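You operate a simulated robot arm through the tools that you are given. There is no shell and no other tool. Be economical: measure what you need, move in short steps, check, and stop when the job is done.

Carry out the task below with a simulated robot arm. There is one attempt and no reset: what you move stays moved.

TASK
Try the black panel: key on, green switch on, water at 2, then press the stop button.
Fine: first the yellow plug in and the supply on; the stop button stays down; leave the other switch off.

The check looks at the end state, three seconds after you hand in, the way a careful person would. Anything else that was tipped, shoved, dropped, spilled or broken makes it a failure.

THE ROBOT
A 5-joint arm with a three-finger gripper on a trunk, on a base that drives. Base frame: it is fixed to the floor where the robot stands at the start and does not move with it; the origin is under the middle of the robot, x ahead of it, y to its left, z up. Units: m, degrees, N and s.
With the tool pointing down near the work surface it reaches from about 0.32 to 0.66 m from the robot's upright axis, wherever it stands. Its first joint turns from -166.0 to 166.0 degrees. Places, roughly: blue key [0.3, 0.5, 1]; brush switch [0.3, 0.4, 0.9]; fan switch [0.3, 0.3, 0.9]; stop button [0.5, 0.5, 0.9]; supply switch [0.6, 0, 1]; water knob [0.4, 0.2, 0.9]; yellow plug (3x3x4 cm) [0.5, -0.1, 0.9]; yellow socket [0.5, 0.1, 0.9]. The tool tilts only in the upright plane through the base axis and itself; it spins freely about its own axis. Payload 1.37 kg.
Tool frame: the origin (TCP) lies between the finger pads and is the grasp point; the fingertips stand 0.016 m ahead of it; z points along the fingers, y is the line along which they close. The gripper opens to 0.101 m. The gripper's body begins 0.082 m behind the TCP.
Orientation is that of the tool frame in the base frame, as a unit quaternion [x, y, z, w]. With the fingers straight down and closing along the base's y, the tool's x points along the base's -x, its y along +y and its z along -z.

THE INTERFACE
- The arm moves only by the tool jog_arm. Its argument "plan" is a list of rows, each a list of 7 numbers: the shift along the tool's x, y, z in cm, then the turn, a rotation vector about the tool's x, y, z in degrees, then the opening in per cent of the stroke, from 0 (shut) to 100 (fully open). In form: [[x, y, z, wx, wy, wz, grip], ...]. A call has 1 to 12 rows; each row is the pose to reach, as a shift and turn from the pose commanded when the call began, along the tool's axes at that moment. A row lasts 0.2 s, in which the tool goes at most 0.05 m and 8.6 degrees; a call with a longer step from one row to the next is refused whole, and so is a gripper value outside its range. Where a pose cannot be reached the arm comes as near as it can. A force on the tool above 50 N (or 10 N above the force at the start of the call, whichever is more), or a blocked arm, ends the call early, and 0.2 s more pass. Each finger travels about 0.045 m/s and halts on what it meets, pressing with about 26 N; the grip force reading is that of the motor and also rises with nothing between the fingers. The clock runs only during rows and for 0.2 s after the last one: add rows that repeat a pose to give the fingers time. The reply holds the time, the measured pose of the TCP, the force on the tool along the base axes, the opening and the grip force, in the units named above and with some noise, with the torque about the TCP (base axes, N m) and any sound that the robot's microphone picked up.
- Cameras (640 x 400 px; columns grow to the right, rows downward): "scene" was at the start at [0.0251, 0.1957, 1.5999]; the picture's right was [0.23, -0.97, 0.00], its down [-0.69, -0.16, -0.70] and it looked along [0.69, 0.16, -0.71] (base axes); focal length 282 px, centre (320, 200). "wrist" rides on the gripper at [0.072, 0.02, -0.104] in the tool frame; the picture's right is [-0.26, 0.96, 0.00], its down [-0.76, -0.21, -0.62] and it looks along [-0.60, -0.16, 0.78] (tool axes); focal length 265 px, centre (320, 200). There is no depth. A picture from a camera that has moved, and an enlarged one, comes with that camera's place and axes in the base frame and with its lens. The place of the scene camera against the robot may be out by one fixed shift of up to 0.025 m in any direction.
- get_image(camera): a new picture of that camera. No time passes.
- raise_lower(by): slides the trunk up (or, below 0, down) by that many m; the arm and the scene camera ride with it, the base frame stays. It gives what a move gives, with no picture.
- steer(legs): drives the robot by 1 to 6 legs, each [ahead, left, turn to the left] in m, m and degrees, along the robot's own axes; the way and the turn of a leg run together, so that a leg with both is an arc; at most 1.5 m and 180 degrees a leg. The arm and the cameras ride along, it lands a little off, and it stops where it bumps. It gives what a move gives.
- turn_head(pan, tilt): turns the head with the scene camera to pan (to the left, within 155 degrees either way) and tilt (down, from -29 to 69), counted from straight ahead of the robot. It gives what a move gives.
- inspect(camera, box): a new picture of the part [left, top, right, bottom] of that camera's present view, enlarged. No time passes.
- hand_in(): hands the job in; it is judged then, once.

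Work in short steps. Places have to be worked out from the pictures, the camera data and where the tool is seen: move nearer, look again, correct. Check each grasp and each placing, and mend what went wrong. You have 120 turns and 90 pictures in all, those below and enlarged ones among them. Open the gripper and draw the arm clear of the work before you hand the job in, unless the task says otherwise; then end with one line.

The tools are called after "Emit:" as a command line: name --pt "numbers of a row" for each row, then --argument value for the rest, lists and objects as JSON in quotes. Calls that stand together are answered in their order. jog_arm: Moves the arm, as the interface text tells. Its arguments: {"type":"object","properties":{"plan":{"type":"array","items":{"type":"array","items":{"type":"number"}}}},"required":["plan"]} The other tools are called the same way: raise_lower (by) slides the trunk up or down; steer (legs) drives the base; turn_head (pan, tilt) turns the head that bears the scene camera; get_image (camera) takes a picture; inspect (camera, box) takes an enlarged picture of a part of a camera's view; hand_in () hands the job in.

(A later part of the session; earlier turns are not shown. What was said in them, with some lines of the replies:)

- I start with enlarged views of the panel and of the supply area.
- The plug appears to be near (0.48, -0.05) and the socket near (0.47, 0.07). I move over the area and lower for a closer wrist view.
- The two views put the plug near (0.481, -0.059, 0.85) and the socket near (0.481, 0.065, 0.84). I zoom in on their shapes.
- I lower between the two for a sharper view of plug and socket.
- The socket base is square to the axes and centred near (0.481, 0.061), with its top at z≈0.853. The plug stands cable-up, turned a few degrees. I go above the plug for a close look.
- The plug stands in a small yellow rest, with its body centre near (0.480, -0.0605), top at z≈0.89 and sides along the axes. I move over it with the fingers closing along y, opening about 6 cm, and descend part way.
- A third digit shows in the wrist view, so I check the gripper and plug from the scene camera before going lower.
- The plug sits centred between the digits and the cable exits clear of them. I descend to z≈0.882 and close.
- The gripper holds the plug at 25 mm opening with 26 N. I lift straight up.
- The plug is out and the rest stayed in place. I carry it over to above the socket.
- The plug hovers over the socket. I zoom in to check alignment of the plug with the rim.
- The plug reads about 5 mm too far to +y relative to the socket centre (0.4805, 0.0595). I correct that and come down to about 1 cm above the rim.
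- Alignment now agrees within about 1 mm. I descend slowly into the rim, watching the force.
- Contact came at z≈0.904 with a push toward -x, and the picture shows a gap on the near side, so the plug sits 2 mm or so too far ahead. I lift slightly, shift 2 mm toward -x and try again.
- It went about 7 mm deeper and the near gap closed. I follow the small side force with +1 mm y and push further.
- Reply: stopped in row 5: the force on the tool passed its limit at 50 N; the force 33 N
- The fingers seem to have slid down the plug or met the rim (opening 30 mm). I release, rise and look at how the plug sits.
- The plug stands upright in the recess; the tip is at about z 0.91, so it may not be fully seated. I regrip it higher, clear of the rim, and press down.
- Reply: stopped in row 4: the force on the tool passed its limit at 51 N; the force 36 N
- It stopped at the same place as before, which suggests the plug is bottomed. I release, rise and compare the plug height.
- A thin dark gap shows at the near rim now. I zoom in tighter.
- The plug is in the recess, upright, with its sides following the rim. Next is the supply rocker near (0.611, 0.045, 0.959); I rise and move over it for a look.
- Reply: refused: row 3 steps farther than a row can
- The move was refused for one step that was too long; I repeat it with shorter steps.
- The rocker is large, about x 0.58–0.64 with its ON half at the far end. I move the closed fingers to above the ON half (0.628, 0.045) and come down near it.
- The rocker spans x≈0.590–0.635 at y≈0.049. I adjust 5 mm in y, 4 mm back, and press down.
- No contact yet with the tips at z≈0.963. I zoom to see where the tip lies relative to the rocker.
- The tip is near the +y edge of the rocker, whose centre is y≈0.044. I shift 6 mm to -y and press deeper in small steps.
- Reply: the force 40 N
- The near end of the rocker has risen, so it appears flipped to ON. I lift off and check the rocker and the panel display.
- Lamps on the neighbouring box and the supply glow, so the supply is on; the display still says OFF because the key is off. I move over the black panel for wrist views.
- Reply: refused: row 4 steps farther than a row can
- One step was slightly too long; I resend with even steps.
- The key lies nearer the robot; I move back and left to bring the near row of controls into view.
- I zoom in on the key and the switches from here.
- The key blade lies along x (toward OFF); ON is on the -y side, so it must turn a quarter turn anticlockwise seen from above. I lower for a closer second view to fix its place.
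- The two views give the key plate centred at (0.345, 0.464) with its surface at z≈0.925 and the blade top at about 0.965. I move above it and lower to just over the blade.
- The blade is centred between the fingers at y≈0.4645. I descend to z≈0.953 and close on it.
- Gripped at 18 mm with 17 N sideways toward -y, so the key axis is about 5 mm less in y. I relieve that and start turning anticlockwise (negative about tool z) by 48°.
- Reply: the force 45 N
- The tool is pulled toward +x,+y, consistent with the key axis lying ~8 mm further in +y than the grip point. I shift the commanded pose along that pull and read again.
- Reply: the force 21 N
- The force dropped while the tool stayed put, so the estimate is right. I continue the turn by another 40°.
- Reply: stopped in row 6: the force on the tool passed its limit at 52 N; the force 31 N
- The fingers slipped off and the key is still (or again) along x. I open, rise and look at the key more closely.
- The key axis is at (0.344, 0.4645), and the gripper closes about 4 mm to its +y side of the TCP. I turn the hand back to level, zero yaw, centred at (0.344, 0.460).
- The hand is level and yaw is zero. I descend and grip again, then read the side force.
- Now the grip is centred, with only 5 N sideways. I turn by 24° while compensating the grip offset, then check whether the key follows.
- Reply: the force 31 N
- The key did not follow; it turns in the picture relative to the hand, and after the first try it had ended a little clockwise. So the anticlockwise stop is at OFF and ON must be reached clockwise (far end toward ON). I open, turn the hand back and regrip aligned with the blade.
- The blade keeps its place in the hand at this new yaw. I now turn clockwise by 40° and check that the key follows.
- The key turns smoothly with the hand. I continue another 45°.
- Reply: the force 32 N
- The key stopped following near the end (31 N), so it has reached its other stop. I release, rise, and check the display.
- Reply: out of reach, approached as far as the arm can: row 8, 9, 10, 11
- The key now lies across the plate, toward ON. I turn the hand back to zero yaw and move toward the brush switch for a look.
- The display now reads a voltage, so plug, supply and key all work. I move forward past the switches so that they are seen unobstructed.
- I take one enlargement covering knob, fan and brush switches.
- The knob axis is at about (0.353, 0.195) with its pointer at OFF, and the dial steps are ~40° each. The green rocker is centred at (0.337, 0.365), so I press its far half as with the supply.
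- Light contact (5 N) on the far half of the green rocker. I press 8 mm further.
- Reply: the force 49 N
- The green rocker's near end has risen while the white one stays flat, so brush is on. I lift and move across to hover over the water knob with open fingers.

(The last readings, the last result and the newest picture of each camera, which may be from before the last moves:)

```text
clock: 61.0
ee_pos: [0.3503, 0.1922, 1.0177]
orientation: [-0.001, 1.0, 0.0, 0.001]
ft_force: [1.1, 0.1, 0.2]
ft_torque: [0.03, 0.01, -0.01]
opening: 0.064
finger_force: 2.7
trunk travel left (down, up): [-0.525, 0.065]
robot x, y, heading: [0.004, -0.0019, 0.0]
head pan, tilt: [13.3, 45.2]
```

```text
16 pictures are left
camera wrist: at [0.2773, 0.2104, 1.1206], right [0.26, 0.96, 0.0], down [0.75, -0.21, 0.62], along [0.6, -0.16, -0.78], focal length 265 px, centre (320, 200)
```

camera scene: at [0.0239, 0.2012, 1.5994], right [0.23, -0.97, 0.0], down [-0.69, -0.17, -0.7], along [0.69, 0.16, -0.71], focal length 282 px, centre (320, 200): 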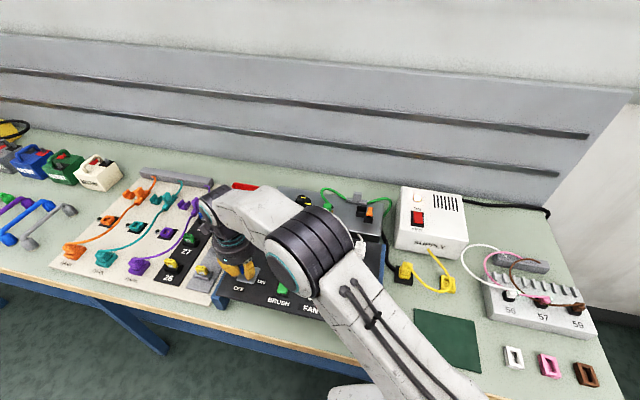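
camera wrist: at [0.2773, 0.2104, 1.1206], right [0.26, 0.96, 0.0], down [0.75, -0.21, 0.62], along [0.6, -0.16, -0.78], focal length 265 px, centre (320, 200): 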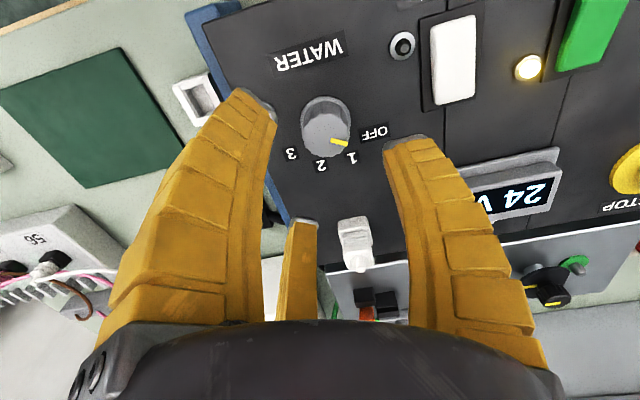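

The brush lamp is lit and the display reads 24 V. I descend onto the knob and grip it.

Emit:
jog_arm --pt "-0.2 -0.1 2.5 0 0 0 60" --pt "-0.2 -0.1 5 0 0 0 60" --pt "-0.2 -0.1 6.8 0 0 0 60" --pt "-0.2 -0.1 6.8 0 0 0 45" --pt "-0.2 -0.1 6.8 0 0 0 30" --pt "-0.2 -0.1 6.8 0 0 0 15" --pt "-0.2 -0.1 6.8 0 0 0 10" --pt "-0.2 -0.1 6.8 0 0 0 10"

Emit:
inspect --camera "wrist" --box '[220, 70, 420, 230]'

```text
clock: 62.8
ee_pos: [0.3551, 0.1945, 0.9505]
orientation: [-0.002, 1.0, 0.002, 0.004]
ft_force: [1.1, 20.3, 13.5]
ft_torque: [0.18, 0.06, 0.0]
opening: 0.0273
finger_force: 27.4
trunk travel left (down, up): [-0.525, 0.065]
robot x, y, heading: [-0.0014, 0.0015, 0.1]
head pan, tilt: [13.3, 45.2]
```

```text
2.50 times, centred on (320, 150) of wrist
camera zoom: at [0.2814, 0.212, 1.0536], right [0.26, 0.97, 0.01], down [0.75, -0.21, 0.63], along [0.61, -0.16, -0.78], focal length 664 px, centre (320, 325)
```

zoom: 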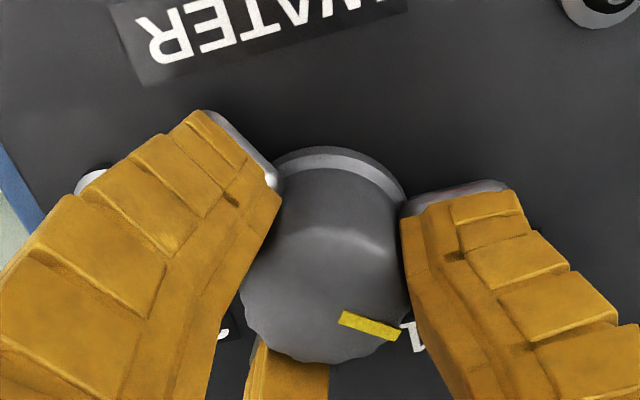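

The tool is pushed +y by 20 N, so the knob axis is at y≈0.195; I relieve that by 5 mm and raise 3 mm, then turn 40° clockwise.

Emit:
jog_arm --pt "0 0.5 -0.3 0 0 0 10" --pt "0 0.5 -0.3 0 0 0 10" --pt "0 0.5 -0.3 0 0 8 10" --pt "0 0.5 -0.3 0 0 16 10" --pt "0 0.5 -0.3 0 0 24 10" --pt "0 0.5 -0.3 0 0 32 10" --pt "0 0.5 -0.3 0 0 40 10" --pt "0 0.5 -0.3 0 0 40 10"

Emit:
inspect --camera "wrist" --box '[220, 70, 420, 230]'

```text
clock: 64.5
ee_pos: [0.3536, 0.1938, 0.9528]
orientation: [0.342, 0.94, 0.0, 0.0]
ft_force: [-2.3, -2.9, -3.6]
ft_torque: [-0.34, 0.27, 0.0]
opening: 0.0249
finger_force: 27.6
trunk travel left (down, up): [-0.525, 0.065]
robot x, y, heading: [0.0003, -0.0005, 0.1]
head pan, tilt: [13.3, 45.2]
```

```text
2.50 times, centred on (320, 150) of wrist
camera zoom: at [0.3113, 0.2549, 1.055], right [0.82, 0.57, 0.0], down [0.45, -0.65, 0.62], along [0.35, -0.51, -0.78], focal length 664 px, centre (320, 325)
```

zoom: 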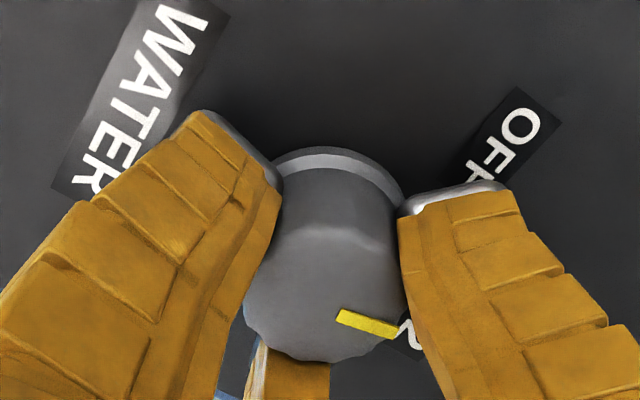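

The pointer moved with the hand from OFF (~55°) to 1 (~15°). I turn another 39° to reach 2, then release and rise.

Emit:
jog_arm --pt "0 0 0 0 0 8 10" --pt "0 0 0 0 0 16 10" --pt "0 0 0 0 0 24 10" --pt "0 0 0 0 0 32 10" --pt "0 0 0 0 0 39 10" --pt "0 0 0 0 0 39 10" --pt "0 0 0 0 0 39 25" --pt "0 0 0 0 0 39 45" --pt "0 0 0 0 0 39 60" --pt "0 0 -3.5 0 0 39 60" --pt "0 0 -7.5 0 0 39 60" --pt "0 0 -7.5 0 0 39 60"

Emit:
get_image --camera "wrist"

```text
clock: 67.2
ee_pos: [0.3536, 0.196, 1.0258]
orientation: [0.636, 0.772, 0.001, 0.001]
ft_force: [0.4, -0.1, 0.1]
ft_torque: [0.01, 0.0, -0.02]
opening: 0.064
finger_force: 2.3
trunk travel left (down, up): [-0.525, 0.065]
robot x, y, heading: [0.0006, -0.001, -0.1]
head pan, tilt: [13.3, 45.2]
```

```text
13 pictures are left
camera wrist: at [0.3583, 0.2691, 1.1304], right [1.0, -0.07, 0.0], down [-0.06, -0.78, 0.62], along [-0.04, -0.62, -0.78], focal length 265 px, centre (320, 200)
```

wrist: 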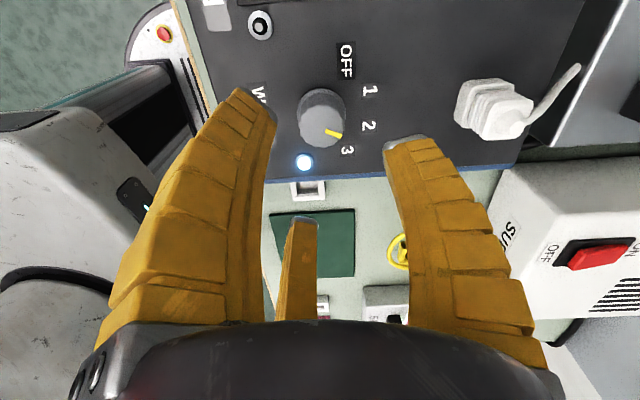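

The water lamp is on. I zoom in to verify the pointer is at 2.

Emit:
inspect --camera "wrist" --box '[270, 30, 400, 170]'

```text
2.86 times, centred on (335, 100) of wrist
camera zoom: at [0.3583, 0.2691, 1.1304], right [1.0, -0.07, 0.0], down [-0.06, -0.78, 0.62], along [-0.04, -0.62, -0.78], focal length 758 px, centre (277, 486)
```

zoom: 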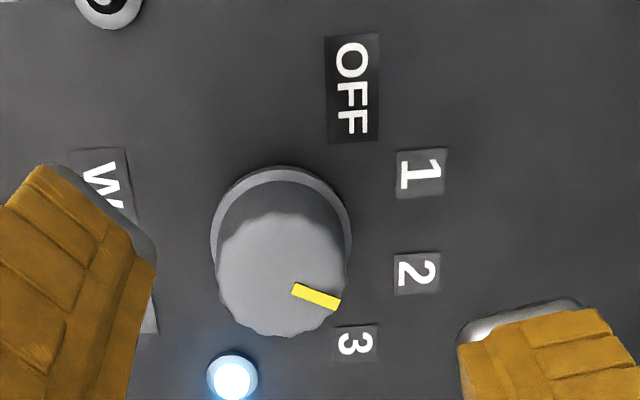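

The pointer reads about -19°, matching 2, with the lamp lit. Now the stop button, near (0.458, 0.452, top ≈0.957): I close the fingers, turn back to zero yaw and hover above it.

Emit:
jog_arm --pt "0 0 -3 0 0 -8 40" --pt "2.5 1.7 -4 0 0 -16 20" --pt "5 3.4 -4 0 0 -24 0" --pt "7.5 5 -4 0 0 -32 0" --pt "10 6.6 -4 0 0 -40 0" --pt "12.5 8.3 -4 0 0 -48 0" --pt "15 9.9 -4 0 0 -56 0" --pt "17.5 11.5 -4 0 0 -64 0" --pt "20 13.2 -4 0 0 -72 0" --pt "22.5 14.8 -4 0 0 -79 0" --pt "22.5 14.8 -4 0 0 -79 0"

Emit:
get_image --camera "wrist"

```text
clock: 69.5
ee_pos: [0.4474, 0.4312, 1.0633]
orientation: [-0.002, 1.0, 0.0, 0.0]
ft_force: [0.2, 0.5, -0.1]
ft_torque: [-0.02, 0.0, 0.02]
opening: 0.0001
finger_force: 26.0
out of reach, approached as far as the arm can: row 10, 11
trunk travel left (down, up): [-0.525, 0.065]
robot x, y, heading: [0.0026, 0.001, 0.1]
head pan, tilt: [13.3, 45.2]
```

```text
11 pictures are left
camera wrist: at [0.3748, 0.4489, 1.1665], right [0.26, 0.97, 0.0], down [0.76, -0.21, 0.62], along [0.6, -0.16, -0.78], focal length 265 px, centre (320, 200)
```

wrist: 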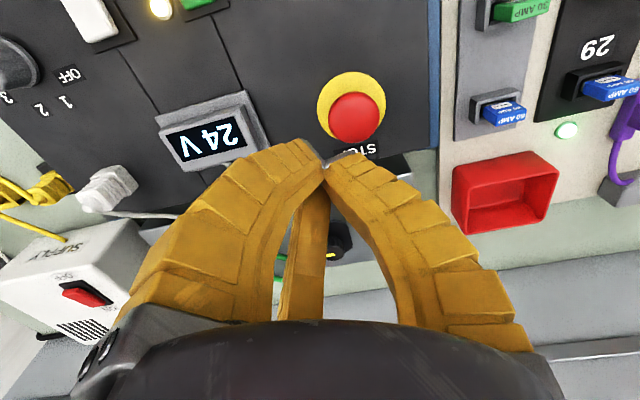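

The button is at about (0.459, 0.454). The reach is greater lower down, so I descend first and then move outward to hover just above it.

Emit:
jog_arm --pt "0 0 3 0 0 0 0" --pt "0 0 6 0 0 0 0" --pt "-0.6 1 7 0 0 0 0" --pt "-1.1 2.1 7 0 0 0 0" --pt "-1.1 2.1 7 0 0 0 0"

Emit:
get_image --camera "wrist"

```text
clock: 70.8
ee_pos: [0.4539, 0.4466, 0.9915]
orientation: [0.0, 1.0, 0.001, 0.0]
ft_force: [0.2, 0.3, -0.5]
ft_torque: [-0.01, 0.01, 0.0]
opening: 0.0001
finger_force: 26.0
out of reach, approached as far as the arm can: row 4, 5
trunk travel left (down, up): [-0.525, 0.065]
robot x, y, heading: [-0.0001, 0.0028, 0.1]
head pan, tilt: [13.3, 45.2]
```

```text
10 pictures are left
camera wrist: at [0.381, 0.4651, 1.0955], right [0.26, 0.96, 0.0], down [0.76, -0.21, 0.62], along [0.6, -0.16, -0.78], focal length 265 px, centre (320, 200)
```

wrist: 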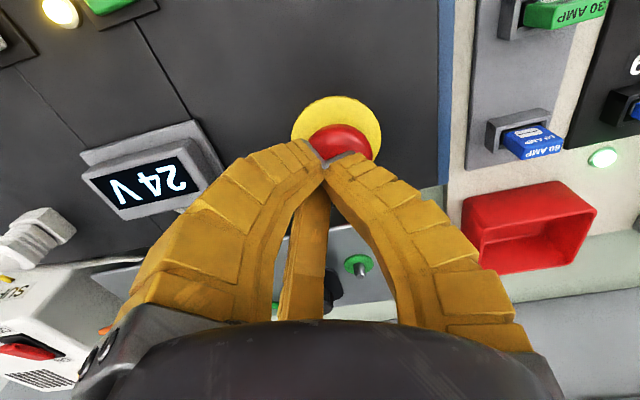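

The tip is over the button, about 8 mm off centre in y. I shift slightly while descending and press.

Emit:
jog_arm --pt "0.3 0.6 0.8 0 0 0 0" --pt "0.3 0.7 1.6 0 0 0 0" --pt "0.3 0.7 2.2 0 0 0 0" --pt "0.3 0.7 2.7 0 0 0 0" --pt "0.3 0.7 3.2 0 0 0 0" --pt "0.3 0.7 3.6 0 0 0 0"

Emit:
get_image --camera "wrist"

```text
clock: 72.2
ee_pos: [0.4514, 0.4548, 0.9614]
orientation: [-0.001, 1.0, 0.005, 0.003]
ft_force: [3.3, -1.0, 23.1]
ft_torque: [-0.11, -0.2, -0.02]
opening: 0.0011
finger_force: 25.9
trunk travel left (down, up): [-0.525, 0.065]
robot x, y, heading: [-0.0007, 0.0017, 0.1]
head pan, tilt: [13.3, 45.2]
```

```text
9 pictures are left
camera wrist: at [0.3774, 0.4723, 1.0648], right [0.26, 0.96, 0.01], down [0.75, -0.21, 0.62], along [0.6, -0.16, -0.78], focal length 265 px, centre (320, 200)
```

wrist: 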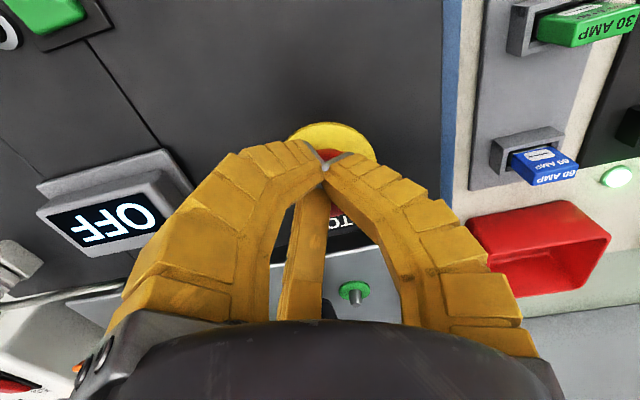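

The display went to OFF, so the stop has tripped. I press a few mm more to make sure it latches, then lift off and look.

Emit:
jog_arm --pt "0 0 0.3 0 0 0 0" --pt "0 0 0.6 0 0 0 0" --pt "0 0 0.6 0 0 0 0" --pt "0 0 -3 0 0 0 0" --pt "2 -2 -6 0 0 0 0" --pt "5 -4 -8 0 0 0 0" --pt "8 -7 -9 0 0 0 0" --pt "8 -7 -9 0 0 0 0"

Emit:
get_image --camera "wrist"

```text
clock: 74.0
ee_pos: [0.4369, 0.4487, 1.0305]
orientation: [0.0, 1.0, 0.0, 0.0]
ft_force: [0.0, -0.1, 0.4]
ft_torque: [-0.01, 0.01, 0.01]
opening: 0.0
finger_force: 27.8
out of reach, approached as far as the arm can: row 5, 6, 7, 8
trunk travel left (down, up): [-0.525, 0.065]
robot x, y, heading: [-0.0019, 0.0005, -0.0]
head pan, tilt: [13.3, 45.2]
```

```text
8 pictures are left
camera wrist: at [0.3643, 0.467, 1.1335], right [0.26, 0.96, 0.0], down [0.76, -0.21, 0.62], along [0.6, -0.16, -0.78], focal length 265 px, centre (320, 200)
```

wrist: 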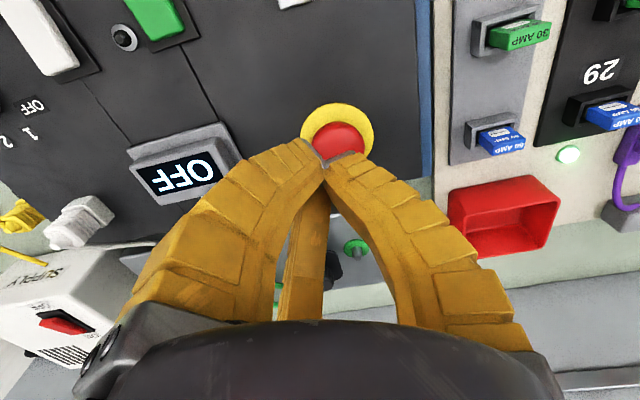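

The display stays OFF and the lamps are out, so the button holds down. I draw the arm up and away and open the gripper.

Emit:
jog_arm --pt "1.5 -2 -2 0 0 0 20" --pt "3 -4.5 -4 0 0 0 40" --pt "4 -7.5 -7 0 0 0 60" --pt "4 -11 -10 0 0 0 80" --pt "4 -14.5 -13 0 0 0 100" --pt "4 -18.5 -16 0 0 0 100" --pt "4 -23 -18 0 0 0 100" --pt "4 -27.5 -19 0 0 0 100" --pt "4 -32 -20 0 0 0 100" --pt "4 -36 -21 0 0 0 100" --pt "4 -36 -21 0 0 0 100"

Emit:
inspect --camera "scene" --box '[210, 200, 390, 350]'

Emit:
get_image --camera "scene"

```text
clock: 76.3
ee_pos: [0.3961, 0.0883, 1.2438]
orientation: [-0.001, 1.0, 0.001, 0.001]
ft_force: [-0.2, -0.5, -0.5]
ft_torque: [0.04, -0.01, -0.03]
opening: 0.1007
finger_force: 0.0
out of reach, approached as far as the arm can: row 1, 2, 3, 4, 5
trunk travel left (down, up): [-0.525, 0.065]
robot x, y, heading: [-0.0006, 0.0041, -0.1]
head pan, tilt: [13.3, 45.2]
```

```text
2.67 times, centred on (300, 275) of scene
camera zoom: at [0.0245, 0.196, 1.5999], right [0.23, -0.97, 0.0], down [-0.69, -0.16, -0.71], along [0.69, 0.16, -0.71], focal length 753 px, centre (373, 0)
```

zoom: 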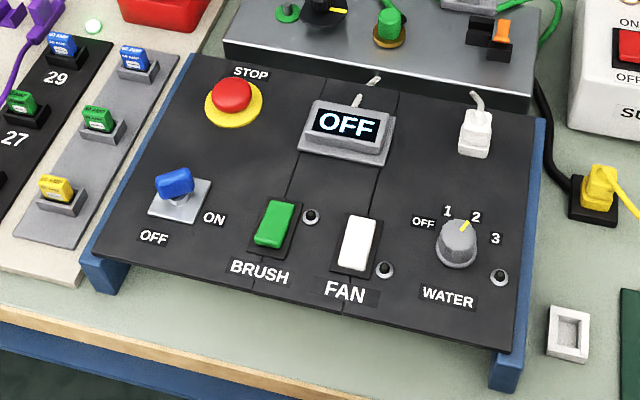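

```text
6 pictures are left
camera scene: at [0.0245, 0.196, 1.5999], right [0.23, -0.97, 0.0], down [-0.69, -0.16, -0.71], along [0.69, 0.16, -0.71], focal length 282 px, centre (320, 200)
```

scene: 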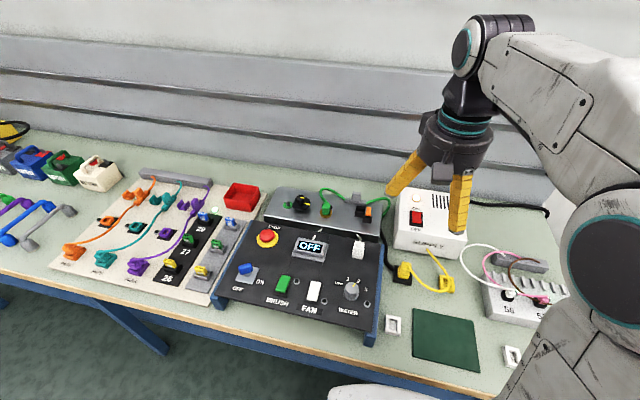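

Everything matches the task. The plug is in and the supply on; the key gave 24 V on the display. Brush is on, fan off, the water pointer at 2, and the stop is held down with the display OFF. The gripper is open and clear, so I hand in.

Emit:
hand_in

```text
The job is handed in.
```

I handed the job in with the yellow plug in, the supply and key on, the green brush switch on, the fan off, the water at 2, and the stop button pressed and staying down.
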